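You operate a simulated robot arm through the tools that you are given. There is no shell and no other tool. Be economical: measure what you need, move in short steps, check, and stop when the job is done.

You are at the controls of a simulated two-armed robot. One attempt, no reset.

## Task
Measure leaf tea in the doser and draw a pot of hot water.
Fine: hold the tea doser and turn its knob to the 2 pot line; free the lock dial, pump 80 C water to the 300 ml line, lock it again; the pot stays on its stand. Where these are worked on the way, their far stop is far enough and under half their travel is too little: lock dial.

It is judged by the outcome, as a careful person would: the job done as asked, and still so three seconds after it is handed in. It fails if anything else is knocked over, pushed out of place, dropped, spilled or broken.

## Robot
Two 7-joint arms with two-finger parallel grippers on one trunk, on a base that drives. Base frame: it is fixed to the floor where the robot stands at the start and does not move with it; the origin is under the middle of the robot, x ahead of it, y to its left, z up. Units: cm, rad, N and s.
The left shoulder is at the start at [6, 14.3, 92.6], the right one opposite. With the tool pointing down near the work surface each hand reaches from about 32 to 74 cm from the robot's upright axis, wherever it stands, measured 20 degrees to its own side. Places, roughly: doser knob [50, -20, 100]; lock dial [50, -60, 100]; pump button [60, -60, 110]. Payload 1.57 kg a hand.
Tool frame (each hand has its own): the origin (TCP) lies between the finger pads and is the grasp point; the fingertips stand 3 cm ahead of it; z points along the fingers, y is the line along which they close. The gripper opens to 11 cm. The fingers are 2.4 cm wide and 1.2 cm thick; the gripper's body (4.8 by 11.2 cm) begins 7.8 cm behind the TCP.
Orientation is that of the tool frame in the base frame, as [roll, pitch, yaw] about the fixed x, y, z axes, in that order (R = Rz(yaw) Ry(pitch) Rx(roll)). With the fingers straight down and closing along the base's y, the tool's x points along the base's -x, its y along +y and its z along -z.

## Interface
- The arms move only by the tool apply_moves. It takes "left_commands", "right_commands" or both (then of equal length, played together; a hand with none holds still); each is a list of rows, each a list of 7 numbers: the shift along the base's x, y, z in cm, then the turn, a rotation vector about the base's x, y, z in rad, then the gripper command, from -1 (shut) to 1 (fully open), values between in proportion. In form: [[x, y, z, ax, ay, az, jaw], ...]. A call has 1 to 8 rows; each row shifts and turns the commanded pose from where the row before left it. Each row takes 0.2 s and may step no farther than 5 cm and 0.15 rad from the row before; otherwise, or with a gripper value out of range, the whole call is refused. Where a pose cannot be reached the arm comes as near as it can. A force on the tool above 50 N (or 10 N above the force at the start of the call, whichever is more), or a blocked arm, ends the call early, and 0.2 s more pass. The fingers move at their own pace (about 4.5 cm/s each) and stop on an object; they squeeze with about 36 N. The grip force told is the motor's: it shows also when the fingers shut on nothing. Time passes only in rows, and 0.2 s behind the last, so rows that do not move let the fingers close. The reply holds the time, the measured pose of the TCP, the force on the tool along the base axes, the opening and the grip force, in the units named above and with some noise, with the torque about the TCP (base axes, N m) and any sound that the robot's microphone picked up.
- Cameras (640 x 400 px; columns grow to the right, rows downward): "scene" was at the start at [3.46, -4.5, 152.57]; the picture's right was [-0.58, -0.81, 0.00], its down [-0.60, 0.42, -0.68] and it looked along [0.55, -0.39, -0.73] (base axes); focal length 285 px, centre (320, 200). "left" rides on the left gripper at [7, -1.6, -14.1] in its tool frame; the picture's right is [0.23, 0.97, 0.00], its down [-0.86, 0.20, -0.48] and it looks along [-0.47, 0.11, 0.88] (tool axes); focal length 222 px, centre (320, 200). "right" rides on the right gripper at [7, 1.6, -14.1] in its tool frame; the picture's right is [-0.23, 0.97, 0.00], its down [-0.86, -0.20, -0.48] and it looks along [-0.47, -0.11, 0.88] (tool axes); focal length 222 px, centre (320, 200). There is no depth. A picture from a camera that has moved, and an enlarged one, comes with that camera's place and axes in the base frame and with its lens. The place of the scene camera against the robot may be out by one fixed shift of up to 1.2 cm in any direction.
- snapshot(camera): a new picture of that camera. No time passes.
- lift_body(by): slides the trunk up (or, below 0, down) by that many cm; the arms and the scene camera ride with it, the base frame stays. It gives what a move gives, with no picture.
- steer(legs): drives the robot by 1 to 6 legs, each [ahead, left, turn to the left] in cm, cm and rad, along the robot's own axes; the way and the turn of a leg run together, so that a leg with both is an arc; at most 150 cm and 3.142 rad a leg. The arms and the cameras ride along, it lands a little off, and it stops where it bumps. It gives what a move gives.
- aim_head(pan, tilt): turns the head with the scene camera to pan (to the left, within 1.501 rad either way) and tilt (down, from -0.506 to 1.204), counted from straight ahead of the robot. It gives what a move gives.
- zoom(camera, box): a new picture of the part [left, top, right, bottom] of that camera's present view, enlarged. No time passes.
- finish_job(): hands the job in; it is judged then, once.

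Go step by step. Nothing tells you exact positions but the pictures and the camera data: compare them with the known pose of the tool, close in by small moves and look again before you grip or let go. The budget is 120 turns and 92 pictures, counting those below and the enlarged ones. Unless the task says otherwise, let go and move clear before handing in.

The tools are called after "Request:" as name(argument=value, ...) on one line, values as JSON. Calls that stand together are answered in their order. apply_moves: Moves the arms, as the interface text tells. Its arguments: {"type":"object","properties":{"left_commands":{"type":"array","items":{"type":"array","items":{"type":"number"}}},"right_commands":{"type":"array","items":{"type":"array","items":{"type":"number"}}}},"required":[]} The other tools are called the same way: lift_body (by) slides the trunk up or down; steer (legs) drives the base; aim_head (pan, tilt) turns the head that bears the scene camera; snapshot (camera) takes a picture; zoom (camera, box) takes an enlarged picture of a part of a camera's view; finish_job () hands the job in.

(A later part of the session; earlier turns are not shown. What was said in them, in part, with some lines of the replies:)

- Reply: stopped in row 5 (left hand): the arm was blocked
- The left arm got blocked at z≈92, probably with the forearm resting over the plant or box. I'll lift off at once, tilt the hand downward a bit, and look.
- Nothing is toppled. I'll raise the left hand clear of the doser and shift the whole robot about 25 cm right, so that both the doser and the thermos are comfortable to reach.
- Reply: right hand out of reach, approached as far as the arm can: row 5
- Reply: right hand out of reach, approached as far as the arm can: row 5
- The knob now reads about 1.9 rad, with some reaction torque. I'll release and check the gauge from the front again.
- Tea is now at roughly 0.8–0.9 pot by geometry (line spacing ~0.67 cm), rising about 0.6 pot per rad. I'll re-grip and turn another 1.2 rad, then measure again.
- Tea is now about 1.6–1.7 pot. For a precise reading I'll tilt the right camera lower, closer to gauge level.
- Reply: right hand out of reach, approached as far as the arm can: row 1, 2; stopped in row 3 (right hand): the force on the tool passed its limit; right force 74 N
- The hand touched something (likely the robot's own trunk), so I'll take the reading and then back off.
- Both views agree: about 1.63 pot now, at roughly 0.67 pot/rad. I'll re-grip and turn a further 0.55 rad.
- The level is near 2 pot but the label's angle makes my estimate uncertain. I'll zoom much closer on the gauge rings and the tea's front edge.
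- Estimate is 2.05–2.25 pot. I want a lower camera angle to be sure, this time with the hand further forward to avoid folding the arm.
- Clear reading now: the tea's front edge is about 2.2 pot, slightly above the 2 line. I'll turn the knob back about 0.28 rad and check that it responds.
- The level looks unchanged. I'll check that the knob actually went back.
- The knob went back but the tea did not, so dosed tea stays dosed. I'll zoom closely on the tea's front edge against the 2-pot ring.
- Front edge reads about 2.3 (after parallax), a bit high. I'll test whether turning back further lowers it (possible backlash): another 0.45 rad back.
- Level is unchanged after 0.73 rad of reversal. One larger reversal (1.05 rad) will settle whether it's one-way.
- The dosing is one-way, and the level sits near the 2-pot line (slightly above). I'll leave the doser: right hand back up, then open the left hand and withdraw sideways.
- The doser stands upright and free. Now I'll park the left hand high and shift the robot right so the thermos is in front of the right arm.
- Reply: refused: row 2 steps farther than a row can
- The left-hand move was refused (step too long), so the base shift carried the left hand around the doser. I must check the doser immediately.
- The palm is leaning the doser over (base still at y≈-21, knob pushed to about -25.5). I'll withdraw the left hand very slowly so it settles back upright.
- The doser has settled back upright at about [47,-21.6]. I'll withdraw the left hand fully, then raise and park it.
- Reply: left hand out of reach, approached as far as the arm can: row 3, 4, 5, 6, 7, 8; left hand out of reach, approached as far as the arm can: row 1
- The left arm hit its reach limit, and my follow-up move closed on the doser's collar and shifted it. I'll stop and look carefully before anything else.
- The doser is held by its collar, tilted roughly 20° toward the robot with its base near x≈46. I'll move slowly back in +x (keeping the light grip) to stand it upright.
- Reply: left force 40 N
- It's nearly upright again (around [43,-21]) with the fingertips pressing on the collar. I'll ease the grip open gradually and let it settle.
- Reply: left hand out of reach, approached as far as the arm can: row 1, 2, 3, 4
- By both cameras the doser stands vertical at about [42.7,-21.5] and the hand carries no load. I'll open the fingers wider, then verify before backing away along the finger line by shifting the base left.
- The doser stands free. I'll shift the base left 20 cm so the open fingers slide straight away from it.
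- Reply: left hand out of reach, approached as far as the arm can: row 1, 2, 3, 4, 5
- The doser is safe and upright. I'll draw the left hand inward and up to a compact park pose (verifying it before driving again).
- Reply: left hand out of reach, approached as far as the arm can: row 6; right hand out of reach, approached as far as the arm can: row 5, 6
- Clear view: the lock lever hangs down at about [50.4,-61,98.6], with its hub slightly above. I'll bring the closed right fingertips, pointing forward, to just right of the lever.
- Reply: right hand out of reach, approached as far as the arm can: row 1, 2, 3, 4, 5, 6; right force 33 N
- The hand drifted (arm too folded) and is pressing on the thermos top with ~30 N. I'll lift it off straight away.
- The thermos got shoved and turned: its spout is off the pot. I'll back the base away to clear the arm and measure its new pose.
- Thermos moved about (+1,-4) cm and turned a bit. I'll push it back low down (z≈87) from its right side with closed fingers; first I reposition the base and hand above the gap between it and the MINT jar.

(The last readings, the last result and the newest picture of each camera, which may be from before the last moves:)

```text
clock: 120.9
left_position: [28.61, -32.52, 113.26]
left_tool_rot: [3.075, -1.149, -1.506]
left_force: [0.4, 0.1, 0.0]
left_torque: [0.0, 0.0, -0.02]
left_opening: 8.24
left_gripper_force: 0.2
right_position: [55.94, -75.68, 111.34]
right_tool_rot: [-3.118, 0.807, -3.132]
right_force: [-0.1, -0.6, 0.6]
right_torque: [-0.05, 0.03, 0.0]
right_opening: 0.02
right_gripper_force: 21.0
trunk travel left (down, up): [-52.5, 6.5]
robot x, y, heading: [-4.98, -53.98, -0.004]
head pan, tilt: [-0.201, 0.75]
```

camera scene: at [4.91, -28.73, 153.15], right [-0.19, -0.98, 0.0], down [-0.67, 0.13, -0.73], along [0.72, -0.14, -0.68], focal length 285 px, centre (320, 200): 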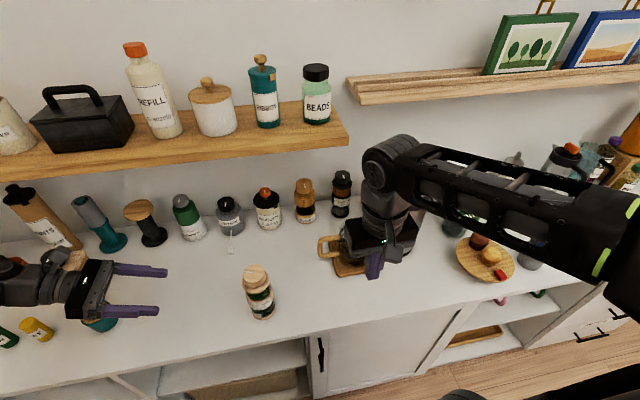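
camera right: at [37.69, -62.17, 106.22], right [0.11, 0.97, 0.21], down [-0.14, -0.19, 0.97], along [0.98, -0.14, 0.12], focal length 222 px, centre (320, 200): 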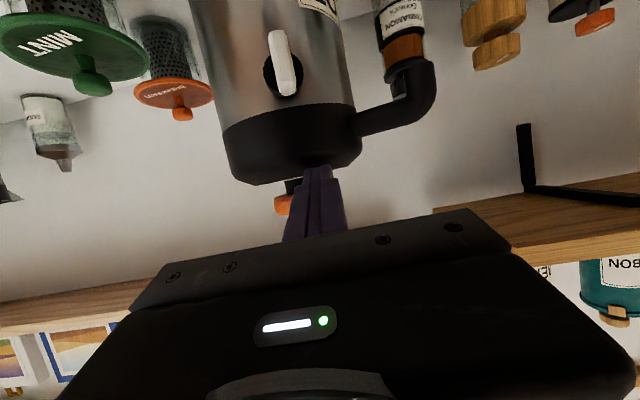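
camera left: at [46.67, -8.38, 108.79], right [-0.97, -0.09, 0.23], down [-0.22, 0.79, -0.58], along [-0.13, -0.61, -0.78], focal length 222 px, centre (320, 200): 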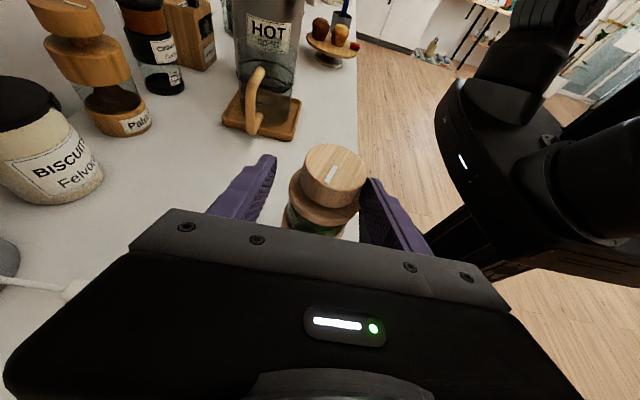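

Request:
apply_moves(right_commands=[[0, 0, -4, 0, 0, 0, -1], [0, 0, -4, 0, 0, 0, -1], [0, 0, -4, 0, 0, 0, -1], [0, 0, -4, 0, 0, 0, -1], [0, 0, -4, 0, 0, 0, -1], [0.8, 0, -2.2, 0, 0, 0, -1], [0, 0, 0, 0, 0, 0, -1]])

Request:
snapshot(camera="scene")

```text
clock: 122.5
left_position: [28.62, -32.5, 113.2]
left_tool_rot: [3.075, -1.149, -1.509]
left_force: [0.3, 0.6, -0.5]
left_torque: [0.01, -0.02, 0.01]
left_opening: 8.27
left_gripper_force: 0.0
right_position: [56.67, -75.84, 89.38]
right_tool_rot: [-3.119, 0.808, -3.131]
right_force: [-0.5, 0.0, 0.0]
right_torque: [0.0, 0.0, -0.01]
right_opening: 0.0
right_gripper_force: 21.5
trunk travel left (down, up): [-52.5, 6.5]
robot x, y, heading: [-4.64, -54.11, -0.002]
head pan, tilt: [-0.201, 0.75]
```

```text
11 pictures are left
camera scene: at [0.1, -55.81, 153.15], right [-0.2, -0.98, 0.0], down [-0.67, 0.14, -0.73], along [0.72, -0.15, -0.68], focal length 285 px, centre (320, 200)
```

scene: 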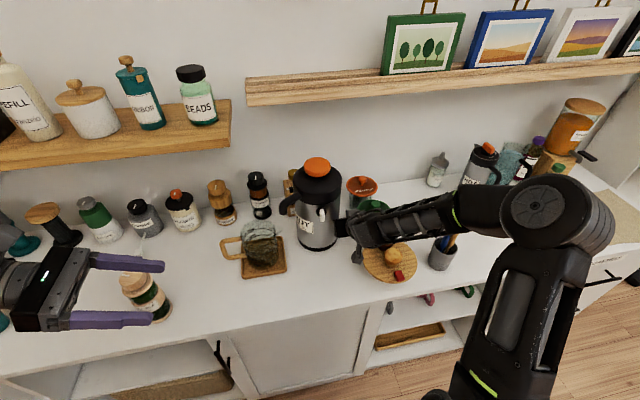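

In position. I'll advance to contact and push gently in +y.

Request:
apply_moves(right_commands=[[0, 1, 0, 0, 0, 0, -1], [0, 1, 0, 0, 0, 0, -1], [0, 0.6, 0, 0, 0, 0, -1], [0, 0.5, 0, 0, 0, 0, -1], [0, 0.5, 0, 0, 0, 0, -1], [0, 0.5, 0, 0, 0, 0, -1], [0, 0.5, 0, 0, 0, 0, -1], [0, 0.5, 0, 0, 0, 0, -1]])

Request:
apply_moves(right_commands=[[0, 0.4, 0, 0, 0, 0, -1], [0, 0.4, 0, 0, 0, 0, -1], [0, 0.4, 0, 0, 0, 0, -1]])

Request:
zoom(camera="scene", box=[210, 130, 390, 290])

```text
clock: 124.3
left_position: [28.63, -32.55, 113.25]
left_tool_rot: [3.076, -1.147, -1.508]
left_force: [-0.3, 0.0, 0.5]
left_torque: [-0.01, -0.01, 0.0]
left_opening: 8.24
left_gripper_force: 0.1
right_position: [56.68, -70.6, 89.31]
right_tool_rot: [-3.12, 0.808, -3.129]
right_force: [-1.9, -8.2, 1.9]
right_torque: [-0.09, -0.02, -0.22]
right_opening: 0.0
right_gripper_force: 21.3
trunk travel left (down, up): [-52.5, 6.5]
robot x, y, heading: [-4.93, -54.26, -0.003]
head pan, tilt: [-0.201, 0.75]
```

```text
clock: 125.1
left_position: [28.65, -32.57, 113.35]
left_tool_rot: [3.076, -1.146, -1.509]
left_force: [-1.3, 0.0, -0.1]
left_torque: [-0.01, -0.02, 0.0]
left_opening: 8.26
left_gripper_force: 0.2
right_position: [56.61, -69.51, 89.39]
right_tool_rot: [-3.119, 0.81, -3.132]
right_force: [-2.4, -10.5, 0.5]
right_torque: [-0.06, -0.01, -0.27]
right_opening: 0.01
right_gripper_force: 20.8
trunk travel left (down, up): [-52.5, 6.5]
robot x, y, heading: [-4.84, -54.24, 0.001]
head pan, tilt: [-0.201, 0.75]
```

```text
2.50 times, centred on (300, 210) of scene
camera zoom: at [0.08, -55.89, 153.15], right [-0.2, -0.98, 0.0], down [-0.67, 0.14, -0.73], along [0.72, -0.15, -0.68], focal length 713 px, centre (370, 175)
```

zoom: 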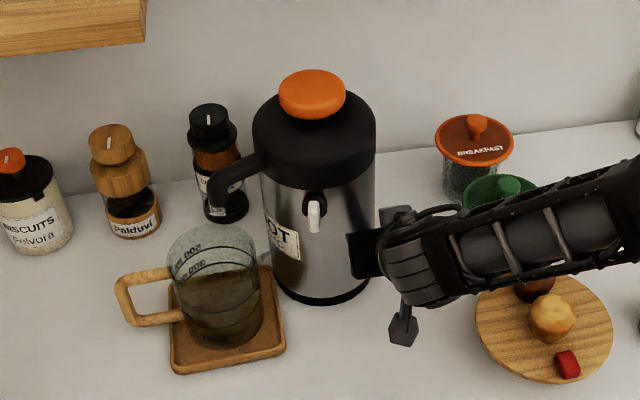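

The thermos is back with its spout over the pot and its original facing. I'll withdraw and bring the fingertips beside the lever (now about [53,-61,98.6]).

Request:
apply_moves(right_commands=[[0, -2, 0, 0, 0, 0, -1], [0, -2, 1, 0, 0, 0, -1], [-3, 0, 3, 0, 0, 0, -1], [-3.5, 0, 3, 0, 0, 0, -1], [-2.5, 0, 3, 0, 0, 0, -1], [0, 4, 0, 0, 0, 0, -1], [0, 4, 0, 0, 0, 0, -1], [0, 1.2, 0.2, 0, 0, 0, -1]])

Request:
snapshot(camera="right")

```text
clock: 126.9
left_position: [28.73, -32.48, 113.24]
left_tool_rot: [3.072, -1.149, -1.509]
left_force: [0.2, -0.4, 0.6]
left_torque: [0.01, -0.03, 0.01]
left_opening: 8.25
left_gripper_force: 0.0
right_position: [47.89, -64.35, 99.33]
right_tool_rot: [-3.119, 0.808, -3.131]
right_force: [-0.4, 0.1, 0.2]
right_torque: [0.03, -0.02, 0.0]
right_opening: 0.01
right_gripper_force: 21.2
trunk travel left (down, up): [-52.5, 6.5]
robot x, y, heading: [-4.81, -54.39, -0.004]
head pan, tilt: [-0.201, 0.75]
```

```text
9 pictures are left
camera right: at [32.82, -62.77, 104.2], right [0.16, 0.98, 0.15], down [0.24, -0.19, 0.95], along [0.96, -0.12, -0.27], focal length 222 px, centre (320, 200)
```

right: 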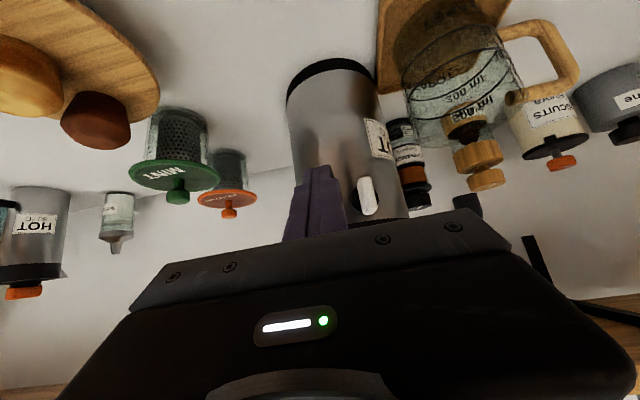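

The lever spans z≈97.3–100.8 at y≈-61. I'll move the tips in beside it and start a gentle push toward +y.

Request:
apply_moves(right_commands=[[1.7, 0, 0.3, 0, 0, 0, -1], [1.6, 0, 0.2, 0, 0, 0, -1], [0, 0.6, 0, 0, 0, 0, -1], [0, 0.4, 0, 0, 0, 0, -1], [0, 0, 0, 0, 0, 0, -1]])

Request:
apply_moves(right_commands=[[0, 0.5, 0, 0, 0, 0, -1], [0, 0.5, -0.1, 0, 0, 0, -1], [0, 0.5, -0.1, 0, 0, 0, -1], [0, 0, 0, 0, 0, 0, -1]])

```text
clock: 128.1
left_position: [28.63, -32.52, 113.28]
left_tool_rot: [3.076, -1.148, -1.508]
left_force: [0.0, -0.2, 0.0]
left_torque: [0.03, 0.0, 0.02]
left_opening: 8.24
left_gripper_force: 0.1
right_position: [50.95, -63.45, 100.03]
right_tool_rot: [-3.12, 0.808, -3.131]
right_force: [1.0, -0.6, -0.5]
right_torque: [0.01, -0.02, 0.01]
right_opening: 0.0
right_gripper_force: 21.1
trunk travel left (down, up): [-52.5, 6.5]
robot x, y, heading: [-4.7, -54.02, 0.006]
head pan, tilt: [-0.201, 0.75]
```

```text
clock: 129.1
left_position: [28.74, -32.62, 113.29]
left_tool_rot: [3.076, -1.147, -1.509]
left_force: [-0.1, 0.3, -0.3]
left_torque: [0.02, -0.01, -0.02]
left_opening: 8.23
left_gripper_force: 0.0
right_position: [50.88, -62.09, 99.71]
right_tool_rot: [-3.119, 0.808, -3.132]
right_force: [-3.7, -5.6, 6.1]
right_torque: [-0.06, -0.12, -0.12]
right_opening: 0.0
right_gripper_force: 21.5
trunk travel left (down, up): [-52.5, 6.5]
robot x, y, heading: [-5.04, -54.49, -0.005]
head pan, tilt: [-0.201, 0.75]
```

Request:
zoom(camera="right", box=[270, 120, 430, 230])

```text
3.64 times, centred on (350, 175) of right
camera zoom: at [35.85, -60.38, 104.5], right [0.16, 0.98, 0.15], down [0.24, -0.19, 0.95], along [0.96, -0.12, -0.27], focal length 808 px, centre (211, 291)
```

zoom: 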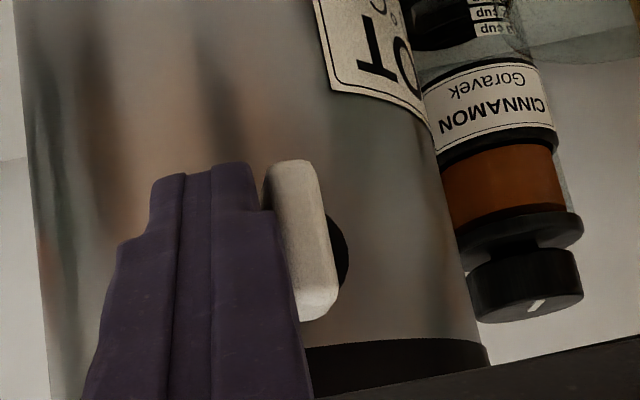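

Contact is along the lever's side too near the hub. I'll back off slightly, drop 1.2 cm to push only the lower end, and push again.

Request:
apply_moves(right_commands=[[0, -0.5, 0, 0, 0, 0, -1], [0, 0, -0.7, 0, 0, 0, -1], [0, 0, -0.6, 0, 0, 0, -1], [0, 0.5, 0, 0, 0, 0, -1], [0, 0.5, 0, 0, 0, 0, -1], [0, 0.4, 0, 0, 0, 0, -1], [0, 0, 0, 0, 0, 0, -1]])

```text
clock: 130.7
left_position: [28.68, -32.57, 113.25]
left_tool_rot: [3.075, -1.147, -1.508]
left_force: [0.3, 0.2, 0.6]
left_torque: [0.02, 0.01, -0.03]
left_opening: 8.23
left_gripper_force: 0.0
right_position: [51.0, -61.14, 98.42]
right_tool_rot: [-3.119, 0.808, -3.131]
right_force: [-2.7, -5.4, -0.7]
right_torque: [-0.06, 0.04, -0.15]
right_opening: 0.01
right_gripper_force: 21.5
trunk travel left (down, up): [-52.5, 6.5]
robot x, y, heading: [-4.74, -54.66, -0.003]
head pan, tilt: [-0.201, 0.75]
```

Request:
apply_moves(right_commands=[[0, 0.5, 0, 0, 0, 0, -1], [0, 0.5, 0, 0, 0, 0, -1], [0, 0.4, 0.2, 0, 0, 0, -1], [0, 0.2, 0.4, 0, 0, 0, -1], [0, 0, 0.4, 0, 0, 0, -1], [0, 0, 0, 0, 0, 0, -1]])

Request:
zoom(camera="right", box=[270, 120, 430, 230])

```text
clock: 132.1
left_position: [28.67, -32.44, 113.3]
left_tool_rot: [3.073, -1.147, -1.506]
left_force: [0.3, 0.2, -0.6]
left_torque: [0.01, -0.01, 0.02]
left_opening: 8.26
left_gripper_force: 0.0
right_position: [50.86, -59.16, 99.38]
right_tool_rot: [-3.119, 0.807, -3.13]
right_force: [-4.7, -0.8, -7.8]
right_torque: [-0.05, 0.3, 0.01]
right_opening: 0.0
right_gripper_force: 21.7
trunk travel left (down, up): [-52.5, 6.5]
robot x, y, heading: [-5.05, -54.25, -0.006]
head pan, tilt: [-0.201, 0.75]
```

```text
3.64 times, centred on (350, 175) of right
camera zoom: at [35.92, -57.66, 104.02], right [0.16, 0.98, 0.15], down [0.25, -0.19, 0.95], along [0.96, -0.12, -0.27], focal length 808 px, centre (211, 291)
```

zoom: 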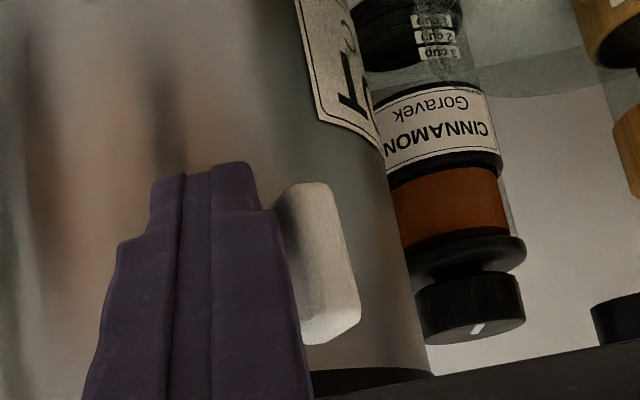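

The lever was already against that stop, and pushing turned the thermos instead (about 25–30°). So freeing goes the other way: I'll go round to its left side and push toward -y, which also brings the thermos back.

Request:
apply_moves(right_commands=[[0, -0.4, 0, 0, 0, 0, -1], [-2.5, 0, 0, 0, 0, 0, -1], [-1.5, 1, 0, 0, 0, 0, -1], [0, 2.5, -0.6, 0, 0, 0, -1], [2, 1.2, -0.4, 0, 0, 0, -1], [2.3, 0, 0, 0, 0, 0, -1], [0, 0, 0, 0, 0, 0, -1]])

Request:
apply_moves(right_commands=[[0, -0.5, 0, 0, 0, 0, -1], [0, -0.5, 0, 0, 0, 0, -1], [0, -0.5, 0, 0, 0, 0, -1], [0, 0, 0, 0, 0, 0, -1]])

Request:
zoom(camera="right", box=[230, 110, 410, 230])

```text
clock: 133.7
left_position: [28.69, -32.6, 113.27]
left_tool_rot: [3.075, -1.148, -1.508]
left_force: [-0.5, 0.4, -0.7]
left_torque: [0.01, 0.01, 0.0]
left_opening: 8.24
left_gripper_force: 0.0
right_position: [51.27, -55.14, 98.54]
right_tool_rot: [-3.117, 0.809, -3.132]
right_force: [0.0, 0.4, -0.2]
right_torque: [-0.01, -0.02, 0.0]
right_opening: 0.01
right_gripper_force: 21.4
trunk travel left (down, up): [-52.5, 6.5]
robot x, y, heading: [-5.01, -54.2, -0.004]
head pan, tilt: [-0.201, 0.75]
```

```text
clock: 134.7
left_position: [28.56, -32.41, 113.31]
left_tool_rot: [3.076, -1.148, -1.508]
left_force: [0.1, 0.9, -0.1]
left_torque: [-0.03, 0.01, -0.03]
left_opening: 8.22
left_gripper_force: 0.0
right_position: [51.26, -56.53, 98.43]
right_tool_rot: [-3.116, 0.81, -3.131]
right_force: [-4.9, 5.9, -0.7]
right_torque: [0.0, -0.02, 0.02]
right_opening: 0.0
right_gripper_force: 21.1
trunk travel left (down, up): [-52.5, 6.5]
robot x, y, heading: [-4.86, -54.19, 0.001]
head pan, tilt: [-0.201, 0.75]
```

```text
3.33 times, centred on (320, 170) of right
camera zoom: at [36.18, -54.89, 103.17], right [0.16, 0.98, 0.15], down [0.24, -0.19, 0.95], along [0.96, -0.12, -0.27], focal length 740 px, centre (320, 300)
```

zoom: 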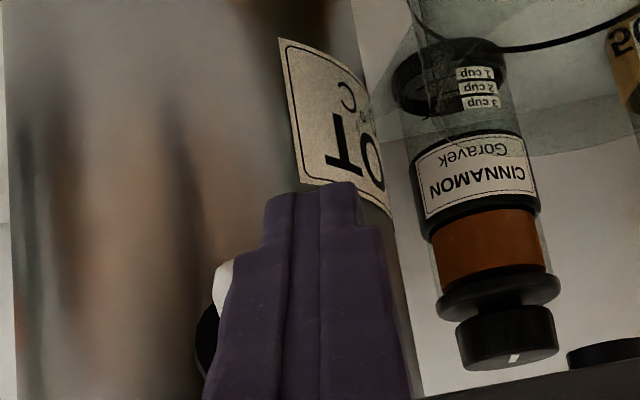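

Request:
apply_moves(right_commands=[[0, -0.5, 0, 0, 0, 0, -1], [0, -0.5, 0, 0, 0, 0, -1], [0, -0.5, 0, 0, 0, 0, -1], [0, -0.5, 0, 0, 0, 0, -1], [0, -0.5, 0, 0, 0, 0, -1], [0, 0, 0, 0, 0, 0, -1]])

Request:
apply_moves(right_commands=[[0, 0.8, 0, 0, 0, 0, -1], [-2.5, 0.2, 0, 0, 0, 0, -1], [-3, 0, 0, 0, 0, 0, -1], [0, 0, 0, 0, 0, 0, -1]])

Request:
snapshot(camera="right")

```text
clock: 136.1
left_position: [28.59, -32.58, 113.36]
left_tool_rot: [3.076, -1.149, -1.508]
left_force: [0.0, 0.6, 0.0]
left_torque: [0.01, -0.02, 0.0]
left_opening: 8.25
left_gripper_force: 0.1
right_position: [51.2, -58.95, 98.5]
right_tool_rot: [-3.117, 0.809, -3.131]
right_force: [-4.3, 4.2, 1.9]
right_torque: [-0.01, -0.05, -0.05]
right_opening: 0.0
right_gripper_force: 21.5
trunk travel left (down, up): [-52.5, 6.5]
robot x, y, heading: [-4.89, -54.3, -0.002]
head pan, tilt: [-0.201, 0.75]
```

```text
clock: 137.1
left_position: [28.69, -32.61, 113.3]
left_tool_rot: [3.073, -1.15, -1.506]
left_force: [-1.0, -0.9, 0.9]
left_torque: [0.01, 0.02, 0.01]
left_opening: 8.29
left_gripper_force: 0.0
right_position: [45.8, -58.16, 98.48]
right_tool_rot: [-3.118, 0.809, -3.132]
right_force: [-0.1, 0.7, 0.7]
right_torque: [-0.01, -0.02, 0.0]
right_opening: 0.0
right_gripper_force: 21.8
trunk travel left (down, up): [-52.5, 6.5]
robot x, y, heading: [-5.07, -54.5, -0.001]
head pan, tilt: [-0.201, 0.75]
```

```text
5 pictures are left
camera right: at [30.71, -56.48, 103.12], right [0.16, 0.98, 0.15], down [0.24, -0.19, 0.95], along [0.96, -0.12, -0.27], focal length 222 px, centre (320, 200)
```

right: 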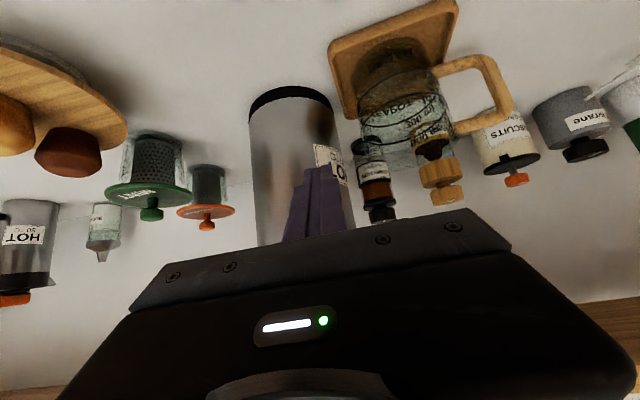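

Request:
apply_moves(right_commands=[[-1, -4, 0, 0, 0, 0, -1], [0, -4, 0, 0, 0, 0, -1], [0, -4, 0, 0, 0, 0, -1], [0, -4, 0, 0, 0, 0, -1], [0, -3, 0, 0, 0, 0, -1]])

Request:
zoom(camera="scene", box=[220, 140, 370, 280])

```text
clock: 138.3
left_position: [28.75, -32.51, 113.29]
left_tool_rot: [3.075, -1.15, -1.508]
left_force: [-0.4, -0.7, -0.8]
left_torque: [0.01, 0.03, 0.04]
left_opening: 8.26
left_gripper_force: 0.0
right_position: [44.67, -77.11, 98.34]
right_tool_rot: [-3.117, 0.808, -3.131]
right_force: [-0.1, -0.3, 0.2]
right_torque: [0.0, -0.02, -0.01]
right_opening: 0.01
right_gripper_force: 21.8
trunk travel left (down, up): [-52.5, 6.5]
robot x, y, heading: [-4.73, -54.31, 0.001]
head pan, tilt: [-0.201, 0.75]
```

```text
2.86 times, centred on (295, 210) of scene
camera zoom: at [0.11, -55.86, 153.15], right [-0.2, -0.98, 0.0], down [-0.67, 0.14, -0.73], along [0.72, -0.15, -0.68], focal length 815 px, centre (391, 171)
```

zoom: 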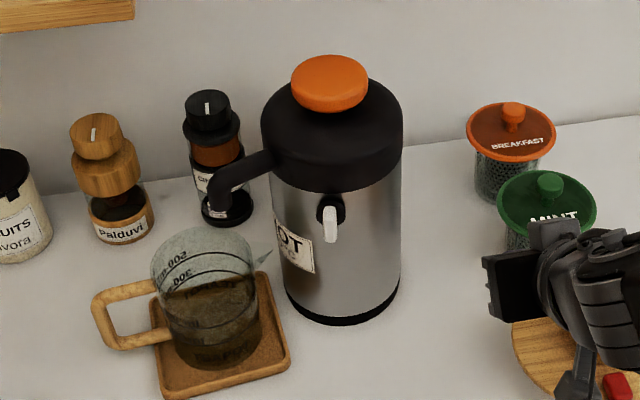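

Thermos is back near its original facing with the lever still down. I'll instead pinch the lever and roll the hand about the dial's axis, which puts no sideways load on the thermos.

Request:
apply_moves(right_commands=[[0, 4, 0, 0, -0.15, 0, -0.3], [0, 4, 0, 0, -0.15, 0, -0.3], [0, 4, 0, 0, -0.15, 0, -0.3], [0, 4, 0.3, 0, -0.15, 0, -0.3], [0, 0, 0, 0, 0, 0, -0.3]])

```text
clock: 139.5
left_position: [28.62, -32.51, 113.28]
left_tool_rot: [3.075, -1.147, -1.508]
left_force: [1.2, -0.4, 0.7]
left_torque: [-0.04, 0.02, -0.01]
left_opening: 8.25
left_gripper_force: 0.1
right_position: [47.48, -60.67, 99.13]
right_tool_rot: [-3.091, 1.41, -3.104]
right_force: [-0.8, -0.4, 0.0]
right_torque: [-0.01, -0.02, 0.0]
right_opening: 3.86
right_gripper_force: 0.1
right hand out of reach, approached as far as the arm can: row 1, 2
trunk travel left (down, up): [-52.5, 6.5]
robot x, y, heading: [-5.04, -54.17, -0.0]
head pan, tilt: [-0.201, 0.75]
```

Request:
apply_moves(right_commands=[[1.5, -0.2, -0.3, 0, 0, 0, -0.3], [1.0, 0, 0, 0, 0, 0, -0.3], [0.6, 0, 0, 0, 0, 0, -0.3], [0, 0, 0, 0, 0, 0, -0.3]])

Request:
apply_moves(right_commands=[[0, 0, 0, 0, 0, 0, -0.6], [0, 0, 0, 0, 0, 0, -1], [0, 0, 0, 0, 0, 0, -1]])

```text
clock: 140.5
left_position: [28.75, -32.39, 113.3]
left_tool_rot: [3.073, -1.149, -1.506]
left_force: [-0.9, -0.9, 0.0]
left_torque: [0.04, -0.03, 0.01]
left_opening: 8.27
left_gripper_force: 0.1
right_position: [50.54, -60.87, 98.76]
right_tool_rot: [-3.08, 1.408, -3.095]
right_force: [0.7, 0.2, -0.2]
right_torque: [0.0, -0.01, -0.01]
right_opening: 3.83
right_gripper_force: 0.1
trunk travel left (down, up): [-52.5, 6.5]
robot x, y, heading: [-5.15, -54.24, -0.0]
head pan, tilt: [-0.201, 0.75]
```

```text
clock: 141.3
left_position: [28.77, -32.56, 113.26]
left_tool_rot: [3.074, -1.146, -1.509]
left_force: [0.5, -0.1, -0.8]
left_torque: [-0.01, 0.01, 0.02]
left_opening: 8.25
left_gripper_force: 0.1
right_position: [50.47, -61.03, 98.74]
right_tool_rot: [-3.084, 1.408, -3.101]
right_force: [-1.7, -7.7, 1.3]
right_torque: [-0.02, 0.03, -0.64]
right_opening: 2.34
right_gripper_force: 28.2
trunk travel left (down, up): [-52.5, 6.5]
robot x, y, heading: [-5.18, -54.49, 0.0]
head pan, tilt: [-0.201, 0.75]
```

The grip holds the dial (2.3 cm). I'll roll about x so the lever's low end swings toward -y, in steps with torque checks.

Request:
apply_moves(right_commands=[[0, -0.15, 0, 0, 0, 0, -1], [0, 0, 0, -0.12, 0, 0, -1], [0, 0, 0, -0.12, 0, 0, -1], [0, 0, 0, -0.12, 0, 0, -1], [0, 0, 0, 0, 0, 0, -1]])

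```text
clock: 142.5
left_position: [28.65, -32.65, 113.36]
left_tool_rot: [3.076, -1.146, -1.509]
left_force: [-0.6, -0.2, -0.1]
left_torque: [-0.04, -0.01, 0.0]
left_opening: 8.23
left_gripper_force: 0.2
right_position: [50.4, -61.1, 98.91]
right_tool_rot: [-1.949, 1.171, -1.995]
right_force: [0.6, -10.5, 9.3]
right_torque: [0.13, 0.03, -0.86]
right_opening: 2.15
right_gripper_force: 34.3
trunk travel left (down, up): [-52.5, 6.5]
robot x, y, heading: [-4.83, -54.22, 0.001]
head pan, tilt: [-0.201, 0.75]
```

Request:
apply_moves(right_commands=[[0, -0.3, 0.2, 0, 0, 0, -1], [0, -0.1, 0, -0.13, 0, 0, -1], [0, 0, 0, -0.13, 0, 0, -1], [0, 0, 0, -0.13, 0, 0, -1], [0, 0, 0, 0, 0, 0, -1]])

Request:
zoom(camera="right", box=[230, 90, 410, 230])

```text
clock: 143.7
left_position: [28.75, -32.5, 113.25]
left_tool_rot: [3.076, -1.149, -1.508]
left_force: [-0.2, 0.1, 0.0]
left_torque: [0.0, -0.02, -0.03]
left_opening: 8.24
left_gripper_force: 0.0
right_position: [50.39, -61.31, 98.87]
right_tool_rot: [-1.731, 0.796, -1.806]
right_force: [-2.9, -1.7, -0.2]
right_torque: [-0.02, -0.19, -0.45]
right_opening: 1.17
right_gripper_force: 29.8
trunk travel left (down, up): [-52.5, 6.5]
robot x, y, heading: [-5.0, -54.07, -0.002]
head pan, tilt: [-0.201, 0.75]
```

```text
2.86 times, centred on (320, 160) of right
camera zoom: at [35.44, -63.37, 94.33], right [0.05, 0.86, -0.51], down [-0.33, 0.49, 0.8], along [0.94, 0.13, 0.31], focal length 635 px, centre (320, 314)
```

zoom: 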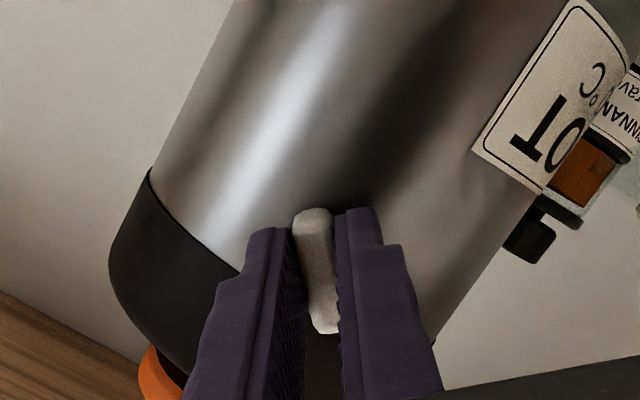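

The lever is squarely pinched now and turns with the hand (about 0.75 rad so far). I'll continue rolling to the far stop.

Request:
apply_moves(right_commands=[[0, 0, 0, -0.13, 0, 0, -1], [0, 0, 0, -0.13, 0, 0, -1], [0, 0, 0, -0.13, 0, 0, -1], [0, 0, 0, 0, 0, 0, -1]])

Request:
apply_moves(right_commands=[[0, 0, 0, -0.13, 0, 0, -1], [0, 0, 0, -0.13, 0, 0, -1], [0, 0, 0, -0.13, 0, 0, -1], [0, 0, 0, 0, 0, 0, -1]])

```text
clock: 144.7
left_position: [28.7, -32.64, 113.2]
left_tool_rot: [3.074, -1.146, -1.505]
left_force: [-0.1, 0.0, 0.4]
left_torque: [-0.01, -0.03, 0.0]
left_opening: 8.26
left_gripper_force: 0.0
right_position: [50.56, -61.45, 98.93]
right_tool_rot: [-1.632, 0.415, -1.752]
right_force: [-3.1, -3.9, 0.2]
right_torque: [0.02, 0.49, -0.62]
right_opening: 1.18
right_gripper_force: 29.0
trunk travel left (down, up): [-52.5, 6.5]
robot x, y, heading: [-4.94, -54.66, -0.0]
head pan, tilt: [-0.201, 0.75]
```

```text
clock: 145.7
left_position: [28.75, -32.61, 113.29]
left_tool_rot: [3.073, -1.146, -1.507]
left_force: [-0.3, 0.4, -0.2]
left_torque: [-0.03, 0.01, -0.03]
left_opening: 8.24
left_gripper_force: 0.0
right_position: [50.69, -61.5, 98.89]
right_tool_rot: [-1.562, 0.032, -1.733]
right_force: [-2.4, -6.2, -0.3]
right_torque: [-0.02, 0.68, -0.68]
right_opening: 1.17
right_gripper_force: 28.7
trunk travel left (down, up): [-52.5, 6.5]
robot x, y, heading: [-5.06, -54.11, -0.002]
head pan, tilt: [-0.201, 0.75]
```

Request:
apply_moves(right_commands=[[0, 0, 0, -0.12, 0, 0, -1], [0, 0, 0, -0.12, 0, 0, -1], [0, 0, 0, 0, 0, 0, -1]])

```text
clock: 146.5
left_position: [28.71, -32.47, 113.12]
left_tool_rot: [3.074, -1.148, -1.505]
left_force: [-0.5, 0.7, 0.2]
left_torque: [0.01, 0.0, 0.0]
left_opening: 8.25
left_gripper_force: 0.1
right_position: [50.57, -61.22, 99.03]
right_tool_rot: [-1.523, -0.204, -1.735]
right_force: [-1.2, -0.2, 0.4]
right_torque: [1.14, 0.6, 0.15]
right_opening: 1.66
right_gripper_force: 31.9
trunk travel left (down, up): [-52.5, 6.5]
robot x, y, heading: [-4.97, -54.4, -0.002]
head pan, tilt: [-0.201, 0.75]
```

The far stop is reached (torque 1.1 N·m after ~90°). I'll open, withdraw straight back, then unroll the hand.

Request:
apply_moves(right_commands=[[0, 0, 0, 0, 0, 0, -0.6], [0, 0, 0, 0, 0, 0, -0.2], [-1.5, 0, 0, 0, 0, 0, -0.2], [-3, 0, 0, 0, 0, 0, -0.2], [-1, 0, 2, 0.14, 0, 0, -0.2], [0, 0, 2, 0.14, 0, 0, -1], [0, 0, 2, 0.14, 0, 0, -1], [0, 0, 2, 0.14, 0, 0, -1]])

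Request:
apply_moves(right_commands=[[0, 0, 2, 0.15, 0, 0, -1], [0, 0, 2, 0.15, 0, 0, -1], [0, 0, 2, 0.15, 0, 0, -1], [0, 0, 2, 0.15, 0, 0, -1], [0, 0, 0, 0.15, 0, 0, -1], [0, 0, 0, 0.15, 0, 0, -1], [0, 0, 0, 0.15, 0, 0, -1], [0, 0, 0, 0.15, 0, 0, -1]])

```text
clock: 148.3
left_position: [28.67, -32.53, 113.34]
left_tool_rot: [3.074, -1.146, -1.509]
left_force: [0.2, -0.7, 0.3]
left_torque: [0.0, 0.0, 0.0]
left_opening: 8.24
left_gripper_force: 0.1
right_position: [45.0, -61.31, 107.19]
right_tool_rot: [-1.618, 0.348, -1.745]
right_force: [-0.2, -1.0, -0.3]
right_torque: [-0.01, 0.0, 0.02]
right_opening: 0.0
right_gripper_force: 14.5
trunk travel left (down, up): [-52.5, 6.5]
robot x, y, heading: [-5.26, -54.24, -0.001]
head pan, tilt: [-0.201, 0.75]
```

```text
clock: 150.1
left_position: [28.7, -32.45, 113.29]
left_tool_rot: [3.075, -1.147, -1.507]
left_force: [0.4, 0.7, 0.4]
left_torque: [0.03, 0.02, 0.03]
left_opening: 8.22
left_gripper_force: 0.1
right_position: [45.03, -61.33, 115.05]
right_tool_rot: [-3.03, 1.409, -3.048]
right_force: [-0.9, 0.4, 0.0]
right_torque: [-0.02, -0.03, -0.03]
right_opening: 0.0
right_gripper_force: 21.3
trunk travel left (down, up): [-52.5, 6.5]
robot x, y, heading: [-4.97, -54.44, -0.001]
head pan, tilt: [-0.201, 0.75]
```

Request:
apply_moves(right_commands=[[1, 0, 2, 0, 0.14, 0, -1], [2, -0.3, 2, 0, 0.14, 0, -1], [3, -0.4, 0, 0, 0.14, 0, -1], [3, -0.3, 0, 0, 0.14, 0, -1], [3, 0, 0, 0, 0.14, 0, -1], [0.5, 0, 0, 0, 0, 0, -1], [0, 0, 0, 0, 0, 0, -1]])

```text
clock: 151.7
left_position: [28.63, -32.45, 113.18]
left_tool_rot: [3.073, -1.147, -1.507]
left_force: [1.2, 0.8, -0.7]
left_torque: [0.01, -0.02, -0.01]
left_opening: 8.25
left_gripper_force: 0.1
right_position: [57.69, -62.33, 118.77]
right_tool_rot: [-3.109, 0.707, -3.118]
right_force: [0.3, 0.3, -0.3]
right_torque: [-0.02, -0.01, 0.0]
right_opening: 0.0
right_gripper_force: 21.2
trunk travel left (down, up): [-52.5, 6.5]
robot x, y, heading: [-4.49, -54.41, -0.003]
head pan, tilt: [-0.201, 0.75]
```

Request:
apply_moves(right_commands=[[0, 0, -1.5, 0, 0, 0, -1], [0, 0, -1.5, 0, 0, 0, -1], [0, 0, -1, 0, 0, 0, -1], [0, 0, -1, 0, 0, 0, -1], [0, 0, 0, 0, 0, 0, -1]])

```text
clock: 152.9
left_position: [28.71, -32.49, 113.2]
left_tool_rot: [3.074, -1.149, -1.508]
left_force: [-0.3, 0.1, -0.1]
left_torque: [-0.01, 0.04, -0.02]
left_opening: 8.23
left_gripper_force: 0.0
right_position: [57.63, -62.34, 114.03]
right_tool_rot: [-3.109, 0.708, -3.118]
right_force: [-0.1, -0.1, -0.2]
right_torque: [-0.01, 0.01, 0.01]
right_opening: 0.02
right_gripper_force: 20.9
trunk travel left (down, up): [-52.5, 6.5]
robot x, y, heading: [-4.89, -54.25, -0.006]
head pan, tilt: [-0.201, 0.75]
```

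Request:
apply_moves(right_commands=[[0, 0, -0.6, 0, 0, 0, -1], [0, 0, -0.6, 0, 0, 0, -1], [0, 0, -0.6, 0, 0, 0, -1], [0, 0, 0, 0, 0, 0, -1]])

```text
clock: 153.9
left_position: [28.68, -32.49, 113.26]
left_tool_rot: [3.076, -1.15, -1.508]
left_force: [-0.4, -0.7, -0.1]
left_torque: [-0.02, -0.01, -0.01]
left_opening: 8.27
left_gripper_force: 0.1
right_position: [57.42, -62.35, 112.24]
right_tool_rot: [-3.108, 0.707, -3.116]
right_force: [-0.2, 0.4, 2.3]
right_torque: [0.0, 0.0, 0.0]
right_opening: 0.0
right_gripper_force: 21.5
trunk travel left (down, up): [-52.5, 6.5]
robot x, y, heading: [-4.98, -54.2, 0.001]
head pan, tilt: [-0.201, 0.75]
```

Contact with the button at tip z≈110. I'll press down 2 cm and release, listening for the pour.

Request:
apply_moves(right_commands=[[0, 0, -0.5, 0, 0, 0, -1], [0, 0, -0.5, 0, 0, 0, -1], [0, 0, -0.5, 0, 0, 0, -1], [0, 0, -0.5, 0, 0, 0, -1], [0, 0, 0, 0, 0, 0, -1]])

```text
clock: 155.1
left_position: [28.4, -32.61, 113.6]
left_tool_rot: [3.083, -1.149, -1.514]
left_force: [0.0, 0.2, -0.2]
left_torque: [-0.02, -0.01, -0.01]
left_opening: 8.27
left_gripper_force: 0.1
right_position: [57.34, -62.44, 110.8]
right_tool_rot: [-3.115, 0.722, -3.121]
right_force: [-1.7, -5.4, 38.4]
right_torque: [0.04, -0.37, -0.05]
right_opening: 0.0
right_gripper_force: 21.4
trunk travel left (down, up): [-52.5, 6.5]
robot x, y, heading: [-4.71, -54.09, -0.003]
head pan, tilt: [-0.201, 0.75]
heard: click
```

A click: the button bottomed. I'll release and look at the pot.

Request:
apply_moves(right_commands=[[0, 0, 1, 0, 0, 0, -1], [0, 0, 1, 0, 0, 0, -1], [0, 0, 0.3, 0, 0, 0, -1], [0, 0, 0, 0, 0, 0, -1]])

Request:
zoom(camera="scene", box=[225, 160, 325, 260])

```text
clock: 156.1
left_position: [28.59, -32.58, 113.35]
left_tool_rot: [3.077, -1.149, -1.51]
left_force: [0.6, 0.5, 0.7]
left_torque: [0.02, 0.0, 0.03]
left_opening: 8.23
left_gripper_force: 0.0
right_position: [57.46, -62.41, 112.59]
right_tool_rot: [-3.109, 0.707, -3.118]
right_force: [-6.0, 0.2, 0.8]
right_torque: [0.0, 0.19, 0.04]
right_opening: 0.0
right_gripper_force: 21.3
trunk travel left (down, up): [-52.5, 6.5]
robot x, y, heading: [-5.02, -54.16, -0.001]
head pan, tilt: [-0.201, 0.75]
```

```text
4.00 times, centred on (275, 210) of scene
camera zoom: at [-0.01, -55.82, 153.15], right [-0.2, -0.98, 0.0], down [-0.67, 0.14, -0.73], along [0.72, -0.15, -0.68], focal length 1141 px, centre (500, 160)
```

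zoom: 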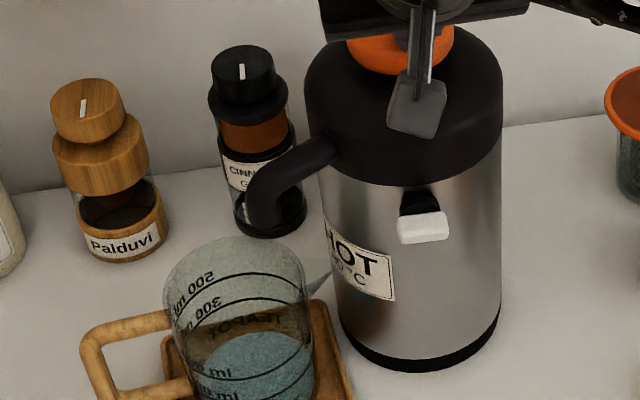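

Unlocked: the lever is horizontal, and water has entered the pot (I estimate ~60–100 ml). I'll make two more full presses.

Request:
apply_moves(right_commands=[[0, 0, -0.8, 0, 0, 0, -1], [0, 0, -0.5, 0, 0, 0, -1], [0, 0, -0.5, 0, 0, 0, -1], [0, 0, -0.5, 0, 0, 0, -1], [0, 0, 0, 0, 0, 0, -1], [0, 0, 1, 0, 0, 0, -1], [0, 0, 1.3, 0, 0, 0, -1], [0, 0, 0, 0, 0, 0, -1]])

Request:
apply_moves(right_commands=[[0, 0, -0.8, 0, 0, 0, -1], [0, 0, -0.5, 0, 0, 0, -1], [0, 0, -0.5, 0, 0, 0, -1], [0, 0, -0.5, 0, 0, 0, -1], [0, 0, 0, 0, 0, 0, -1], [0, 0, 1, 0, 0, 0, -1], [0, 0, 1.3, 0, 0, 0, -1], [0, 0, 0, 0, 0, 0, -1]])

Request:
zoom(camera="scene", box=[233, 210, 303, 270])

```text
clock: 157.9
left_position: [28.6, -32.46, 113.24]
left_tool_rot: [3.075, -1.147, -1.507]
left_force: [-0.5, 0.7, -0.2]
left_torque: [-0.01, 0.02, 0.02]
left_opening: 8.23
left_gripper_force: 0.1
right_position: [57.42, -62.37, 112.36]
right_tool_rot: [-3.106, 0.706, -3.115]
right_force: [-2.4, -0.8, 1.5]
right_torque: [0.0, 0.0, -0.01]
right_opening: 0.0
right_gripper_force: 21.5
trunk travel left (down, up): [-52.5, 6.5]
robot x, y, heading: [-4.93, -54.11, 0.0]
head pan, tilt: [-0.201, 0.75]
heard: click
```

```text
clock: 159.7
left_position: [28.52, -32.61, 113.34]
left_tool_rot: [3.073, -1.148, -1.508]
left_force: [1.0, 0.4, 0.2]
left_torque: [-0.02, 0.03, 0.0]
left_opening: 8.26
left_gripper_force: 0.0
right_position: [57.37, -62.45, 112.41]
right_tool_rot: [-3.107, 0.704, -3.118]
right_force: [-2.3, 1.2, 1.3]
right_torque: [0.02, 0.03, 0.03]
right_opening: 0.0
right_gripper_force: 21.6
trunk travel left (down, up): [-52.5, 6.5]
robot x, y, heading: [-4.64, -54.21, 0.001]
head pan, tilt: [-0.201, 0.75]
heard: click
```

```text
6.67 times, centred on (268, 240) of scene
camera zoom: at [0.07, -55.8, 153.14], right [-0.2, -0.98, 0.0], down [-0.67, 0.14, -0.73], along [0.72, -0.15, -0.68], focal length 1902 px, centre (667, -67)
```

zoom: 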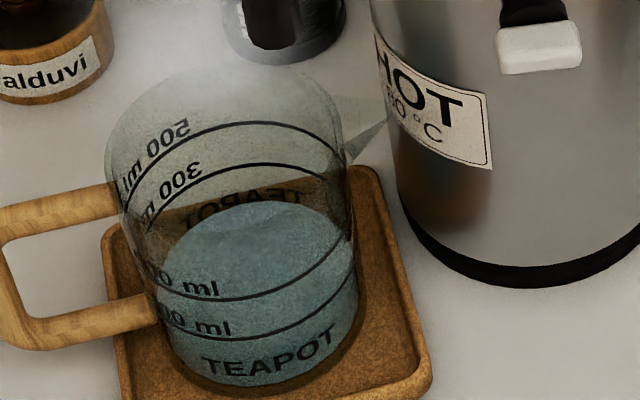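

Three presses raised the surface about 11 px each; the 300 ml ring needs about three more. I'll do three more identical presses.

Request:
apply_moves(right_commands=[[0, 0, -0.8, 0, 0, 0, -1], [0, 0, -0.5, 0, 0, 0, -1], [0, 0, -0.5, 0, 0, 0, -1], [0, 0, -0.5, 0, 0, 0, -1], [0, 0, 0, 0, 0, 0, -1], [0, 0, 1, 0, 0, 0, -1], [0, 0, 1.3, 0, 0, 0, -1], [0, 0, 0, 0, 0, 0, -1]])

Request:
apply_moves(right_commands=[[0, 0, -0.8, 0, 0, 0, -1], [0, 0, -0.5, 0, 0, 0, -1], [0, 0, -0.5, 0, 0, 0, -1], [0, 0, -0.5, 0, 0, 0, -1], [0, 0, 0, 0, 0, 0, -1], [0, 0, 1, 0, 0, 0, -1], [0, 0, 1.3, 0, 0, 0, -1], [0, 0, 0, 0, 0, 0, -1]])

Request:
apply_moves(right_commands=[[0, 0, -0.8, 0, 0, 0, -1], [0, 0, -0.5, 0, 0, 0, -1], [0, 0, -0.5, 0, 0, 0, -1], [0, 0, -0.5, 0, 0, 0, -1], [0, 0, 0, 0, 0, 0, -1], [0, 0, 1, 0, 0, 0, -1], [0, 0, 1.3, 0, 0, 0, -1], [0, 0, 0, 0, 0, 0, -1]])

Request:
zoom(camera="scene", box=[233, 205, 313, 265])

```text
clock: 161.5
left_position: [28.75, -32.57, 113.25]
left_tool_rot: [3.076, -1.149, -1.508]
left_force: [0.3, 0.9, 0.4]
left_torque: [0.0, 0.03, -0.03]
left_opening: 8.24
left_gripper_force: 0.2
right_position: [57.42, -62.37, 112.35]
right_tool_rot: [-3.108, 0.704, -3.118]
right_force: [-1.6, -1.6, 1.7]
right_torque: [-0.05, 0.05, 0.0]
right_opening: 0.0
right_gripper_force: 21.5
trunk travel left (down, up): [-52.5, 6.5]
robot x, y, heading: [-5.07, -54.13, -0.002]
head pan, tilt: [-0.201, 0.75]
heard: click
```

```text
clock: 163.3
left_position: [28.67, -32.53, 113.26]
left_tool_rot: [3.075, -1.148, -1.508]
left_force: [0.0, 0.0, -1.0]
left_torque: [-0.02, 0.0, -0.01]
left_opening: 8.26
left_gripper_force: 0.2
right_position: [57.45, -62.38, 112.6]
right_tool_rot: [-3.106, 0.705, -3.118]
right_force: [-1.9, 0.8, 1.8]
right_torque: [-0.02, 0.05, 0.06]
right_opening: 0.0
right_gripper_force: 20.8
trunk travel left (down, up): [-52.5, 6.5]
robot x, y, heading: [-4.39, -54.62, -0.002]
head pan, tilt: [-0.201, 0.75]
heard: click
```

```text
clock: 165.1
left_position: [28.67, -32.45, 113.28]
left_tool_rot: [3.076, -1.149, -1.507]
left_force: [0.2, -0.4, -0.4]
left_torque: [0.01, -0.02, 0.0]
left_opening: 8.25
left_gripper_force: 0.1
right_position: [57.49, -62.48, 112.51]
right_tool_rot: [-3.107, 0.704, -3.118]
right_force: [-1.5, 0.2, 1.7]
right_torque: [0.04, 0.07, 0.01]
right_opening: 0.0
right_gripper_force: 21.3
trunk travel left (down, up): [-52.5, 6.5]
robot x, y, heading: [-5.22, -54.29, -0.003]
head pan, tilt: [-0.201, 0.75]
heard: click
```

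```text
6.67 times, centred on (273, 235) of scene
camera zoom: at [0.06, -55.82, 153.14], right [-0.2, -0.98, 0.0], down [-0.67, 0.14, -0.73], along [0.72, -0.15, -0.68], focal length 1902 px, centre (633, -33)
```

zoom: 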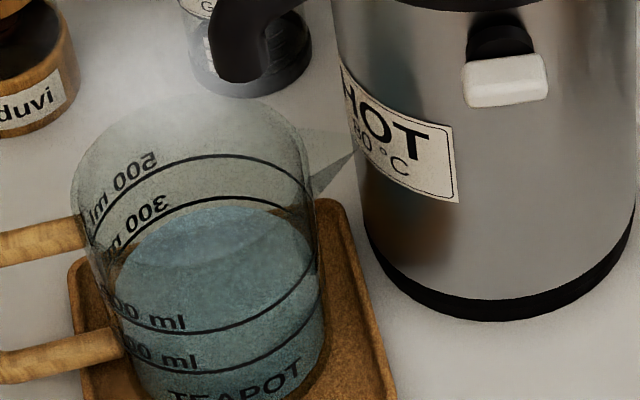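

The water reaches the 300 ml line (the remaining gap is just the glass wall offset). No pictures remain, so I'll relock by retracing my known poses: back off the button first.

Request:
apply_moves(right_commands=[[0, 0, 3, 0, 0, 0, -1], [0, 0.1, 3.3, 0, 0, 0, -1], [-0.5, 0, 0, 0, 0, 0, -1], [-3, 0, 0, 0, -0.14, 0, -1], [-3, 0.3, 0, 0, -0.14, 0, -1], [-3, 0.4, 0, 0, -0.14, 0, -1], [-2, 0.3, -2, 0, -0.14, 0, -1], [-1, 0, -2, 0, -0.14, 0, -1]])

```text
clock: 166.9
left_position: [28.73, -32.45, 113.26]
left_tool_rot: [3.074, -1.149, -1.508]
left_force: [-0.1, -0.6, 0.1]
left_torque: [-0.01, -0.02, -0.03]
left_opening: 8.22
left_gripper_force: 0.0
right_position: [44.94, -61.09, 114.88]
right_tool_rot: [-3.011, 1.408, -3.026]
right_force: [-0.6, 0.0, -0.4]
right_torque: [0.03, 0.02, -0.03]
right_opening: 0.01
right_gripper_force: 21.6
trunk travel left (down, up): [-52.5, 6.5]
robot x, y, heading: [-4.77, -54.32, -0.002]
head pan, tilt: [-0.201, 0.75]
```

Request:
apply_moves(right_commands=[[0, 0, 0, -0.15, 0, 0, -1], [0, 0, 0, -0.15, 0, 0, -1], [0, 0, 0, -0.15, 0, 0, -1], [0, 0, -2, -0.15, 0, 0, -1], [0, 0, -2, -0.15, 0, 0, -1], [0, 0, -2, -0.15, 0, 0, -1], [0, 0, -2, -0.15, 0, 0, -0.3], [0, 0, -2, -0.15, 0, 0, -0.3]])

Request:
apply_moves(right_commands=[[0, 0, -2, -0.15, 0, 0, -0.3], [0, 0, -2, -0.15, 0, 0, -0.3], [0, 0, -1.9, -0.03, 0, 0, -0.3], [0, 0, 0, 0, 0, 0, -0.3]])

```text
clock: 168.7
left_position: [28.71, -32.5, 113.25]
left_tool_rot: [3.074, -1.147, -1.507]
left_force: [0.2, 0.0, -0.8]
left_torque: [0.03, 0.01, -0.01]
left_opening: 8.26
left_gripper_force: 0.1
right_position: [45.06, -61.41, 104.96]
right_tool_rot: [-1.614, 0.344, -1.743]
right_force: [-0.4, 0.3, -0.8]
right_torque: [0.03, -0.04, -0.04]
right_opening: 3.83
right_gripper_force: 0.0
trunk travel left (down, up): [-52.5, 6.5]
robot x, y, heading: [-4.88, -54.13, -0.005]
head pan, tilt: [-0.201, 0.75]
```

```text
clock: 169.7
left_position: [28.69, -32.45, 113.26]
left_tool_rot: [3.075, -1.147, -1.507]
left_force: [0.2, 0.5, 0.0]
left_torque: [0.05, -0.04, -0.02]
left_opening: 8.26
left_gripper_force: 0.0
right_position: [45.03, -61.32, 98.91]
right_tool_rot: [-1.557, 0.021, -1.734]
right_force: [0.1, -0.6, 0.0]
right_torque: [-0.02, 0.01, 0.02]
right_opening: 3.86
right_gripper_force: 0.2
trunk travel left (down, up): [-52.5, 6.5]
robot x, y, heading: [-5.13, -54.14, -0.005]
head pan, tilt: [-0.201, 0.75]
```

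Pose matches the end of the unlock roll. I'll go in along x and close on the lever.

Request:
apply_moves(right_commands=[[2, 0, 0, 0, 0, 0, -0.3], [2, 0, 0, 0, 0, 0, -0.3], [1, 0, 0, 0, 0, 0, -0.3], [0.5, 0, 0.1, 0, 0, 0, -0.3], [0, 0, 0, 0, 0, 0, -0.3]])

Request:
apply_moves(right_commands=[[0, 0, 0, 0, 0, 0, -0.6], [0, 0, 0, 0, 0, 0, -1], [0, 0, 0, 0, 0, 0, -1]])

```text
clock: 170.9
left_position: [28.69, -32.34, 113.2]
left_tool_rot: [3.073, -1.149, -1.507]
left_force: [-0.4, 0.2, -0.2]
left_torque: [-0.02, -0.01, 0.03]
left_opening: 8.28
left_gripper_force: 0.0
right_position: [50.4, -61.24, 99.14]
right_tool_rot: [-1.561, 0.022, -1.734]
right_force: [-0.3, 0.4, -0.1]
right_torque: [-0.02, 0.01, 0.0]
right_opening: 3.84
right_gripper_force: 0.0
trunk travel left (down, up): [-52.5, 6.5]
robot x, y, heading: [-5.02, -54.36, -0.009]
head pan, tilt: [-0.201, 0.75]
```

```text
clock: 171.7
left_position: [28.83, -32.54, 113.4]
left_tool_rot: [3.074, -1.149, -1.506]
left_force: [0.2, -0.2, -0.4]
left_torque: [0.0, 0.04, -0.01]
left_opening: 8.24
left_gripper_force: 0.0
right_position: [50.53, -61.26, 98.97]
right_tool_rot: [-1.564, 0.021, -1.733]
right_force: [-2.3, -0.1, -0.1]
right_torque: [-0.02, 0.52, 0.1]
right_opening: 1.18
right_gripper_force: 23.9
trunk travel left (down, up): [-52.5, 6.5]
robot x, y, heading: [-4.7, -54.08, -0.005]
head pan, tilt: [-0.201, 0.75]
```

Lever pinched (1.18 cm, as before). I'll roll it back toward the locked stop.

Request:
apply_moves(right_commands=[[0, 0, 0, 0.14, 0, 0, -1], [0, 0, 0, 0.14, 0, 0, -1], [0, 0, 0, 0.14, 0, 0, -1], [0, 0, 0, 0.14, 0, 0, -1], [0, 0, 0, 0.14, 0, 0, -1], [0, 0, 0, 0.14, 0, 0, -1], [0, 0, 0, 0.14, 0, 0, -1], [0, 0, 0, 0, 0, 0, -1]])

Request:
apply_moves(right_commands=[[0, 0, 0, 0.14, 0, 0, -1], [0, 0, 0, 0.14, 0, 0, -1], [0, 0, 0, 0.12, 0, 0, -1], [0, 0, 0, 0, 0, 0, -1]])

```text
clock: 173.5
left_position: [28.59, -32.46, 113.24]
left_tool_rot: [3.076, -1.148, -1.507]
left_force: [-0.9, -0.1, 0.1]
left_torque: [-0.01, -0.02, -0.01]
left_opening: 8.23
left_gripper_force: 0.0
right_position: [50.55, -61.27, 99.11]
right_tool_rot: [-1.801, 0.985, -1.862]
right_force: [0.6, 2.1, 4.6]
right_torque: [0.01, -0.51, -0.2]
right_opening: 1.19
right_gripper_force: 29.2
trunk travel left (down, up): [-52.5, 6.5]
robot x, y, heading: [-4.71, -54.13, -0.001]
head pan, tilt: [-0.201, 0.75]
```

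```text
clock: 174.5
left_position: [28.63, -32.56, 113.29]
left_tool_rot: [3.076, -1.146, -1.509]
left_force: [1.0, -0.2, 0.2]
left_torque: [0.06, 0.02, -0.03]
left_opening: 8.24
left_gripper_force: 0.1
right_position: [50.55, -61.38, 99.3]
right_tool_rot: [-2.31, 1.342, -2.34]
right_force: [4.7, -6.7, 16.5]
right_torque: [-0.02, -0.68, -0.62]
right_opening: 1.21
right_gripper_force: 29.0
trunk travel left (down, up): [-52.5, 6.5]
robot x, y, heading: [-5.05, -54.34, 0.002]
head pan, tilt: [-0.201, 0.75]
```

Request:
apply_moves(right_commands=[[0, -0.1, 0.3, 0, 0, 0, -1], [0, 0, 0, 0.1, 0, 0, -1], [0, 0, 0, 0.1, 0, 0, -1], [0, 0, 0, 0, 0, 0, -1]])

```text
clock: 175.5
left_position: [28.75, -32.53, 113.18]
left_tool_rot: [3.074, -1.146, -1.505]
left_force: [0.0, -0.5, 0.2]
left_torque: [-0.02, 0.02, -0.01]
left_opening: 8.27
left_gripper_force: 0.1
right_position: [50.47, -61.33, 99.47]
right_tool_rot: [2.965, 1.401, 2.953]
right_force: [6.7, -5.2, 0.0]
right_torque: [-0.78, -0.08, -0.48]
right_opening: 1.17
right_gripper_force: 29.0
trunk travel left (down, up): [-52.5, 6.5]
robot x, y, heading: [-4.52, -54.3, -0.001]
head pan, tilt: [-0.201, 0.75]
```

The locked stop is reached (torque -0.8 N·m after ~1.58 rad). I'll open, withdraw straight back and move clear.

Request:
apply_moves(right_commands=[[0, 0, 0, 0, 0, 0, -0.6], [0, 0, 0, 0, 0, 0, -0.2], [-1.5, 0, 0, 0, 0, 0, -0.2], [-3, 0, 0, 0, 0, 0, -0.2], [-1, 0, 3, 0, 0, 0, -0.2], [0, 0, 4, 0, 0, 0, -0.2], [0, 0, 4, 0, 0, 0, -0.2], [0, 0, 0, 0, 0, 0, -0.2]])

Request:
steer(legs=[[-10, 0, 0]])

```text
clock: 177.3
left_position: [28.74, -32.49, 113.14]
left_tool_rot: [3.074, -1.147, -1.505]
left_force: [0.1, 0.7, -0.4]
left_torque: [-0.01, 0.0, -0.01]
left_opening: 8.24
left_gripper_force: 0.2
right_position: [46.32, -60.34, 110.05]
right_tool_rot: [2.965, 1.404, 2.955]
right_force: [0.1, 0.2, -0.1]
right_torque: [0.0, 0.02, 0.0]
right_opening: 4.41
right_gripper_force: 0.1
right hand out of reach, approached as far as the arm can: row 4, 5
trunk travel left (down, up): [-52.5, 6.5]
robot x, y, heading: [-4.91, -54.59, -0.004]
head pan, tilt: [-0.201, 0.75]
```

```text
clock: 178.4
left_position: [18.4, -32.46, 113.27]
left_tool_rot: [3.077, -1.148, -1.511]
left_force: [-0.2, -0.6, -0.3]
left_torque: [0.03, -0.04, 0.04]
left_opening: 8.22
left_gripper_force: 0.0
right_position: [36.04, -60.26, 110.03]
right_tool_rot: [2.959, 1.405, 2.952]
right_force: [-1.2, 0.5, 0.1]
right_torque: [0.03, 0.04, -0.01]
right_opening: 4.4
right_gripper_force: 0.1
trunk travel left (down, up): [-52.5, 6.5]
robot x, y, heading: [-15.19, -54.52, -0.007]
head pan, tilt: [-0.201, 0.75]
```

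Both hands are clear, the pot wasn't touched, and the dial was turned back to its locked stop. I have no pictures left, so I'm handing in now.

Request:
finish_job()

```text
The job is handed in.
```

I've handed the job in, but it was not a clean run, and the tea may be slightly over.

- **Tea:** dosed to the 2 pot line or a little over. My readings ranged from about 1.8 to 2.3 pots, and the closest view gave about 2.3. Turning the knob back didn't lower it.
- **Doser:** I tipped it twice by accident while moving the left hand away. It never fell over and it is upright, about 5 cm nearer the robot than it started.
- **Water:** six pumps from the 80 °C thermos, which reads as the 300 ml line. The pot stayed on its stand.
- **Thermos:** I knocked it about 4 cm out of place and turned it, then pushed it back. It sat about 1–2 cm from its starting spot with the spout over the pot.
- **Lock dial:** turned about 90° to its far stop to free it, then back until it stopped. I had no pictures left to check it, so that rests on the turning force I felt.
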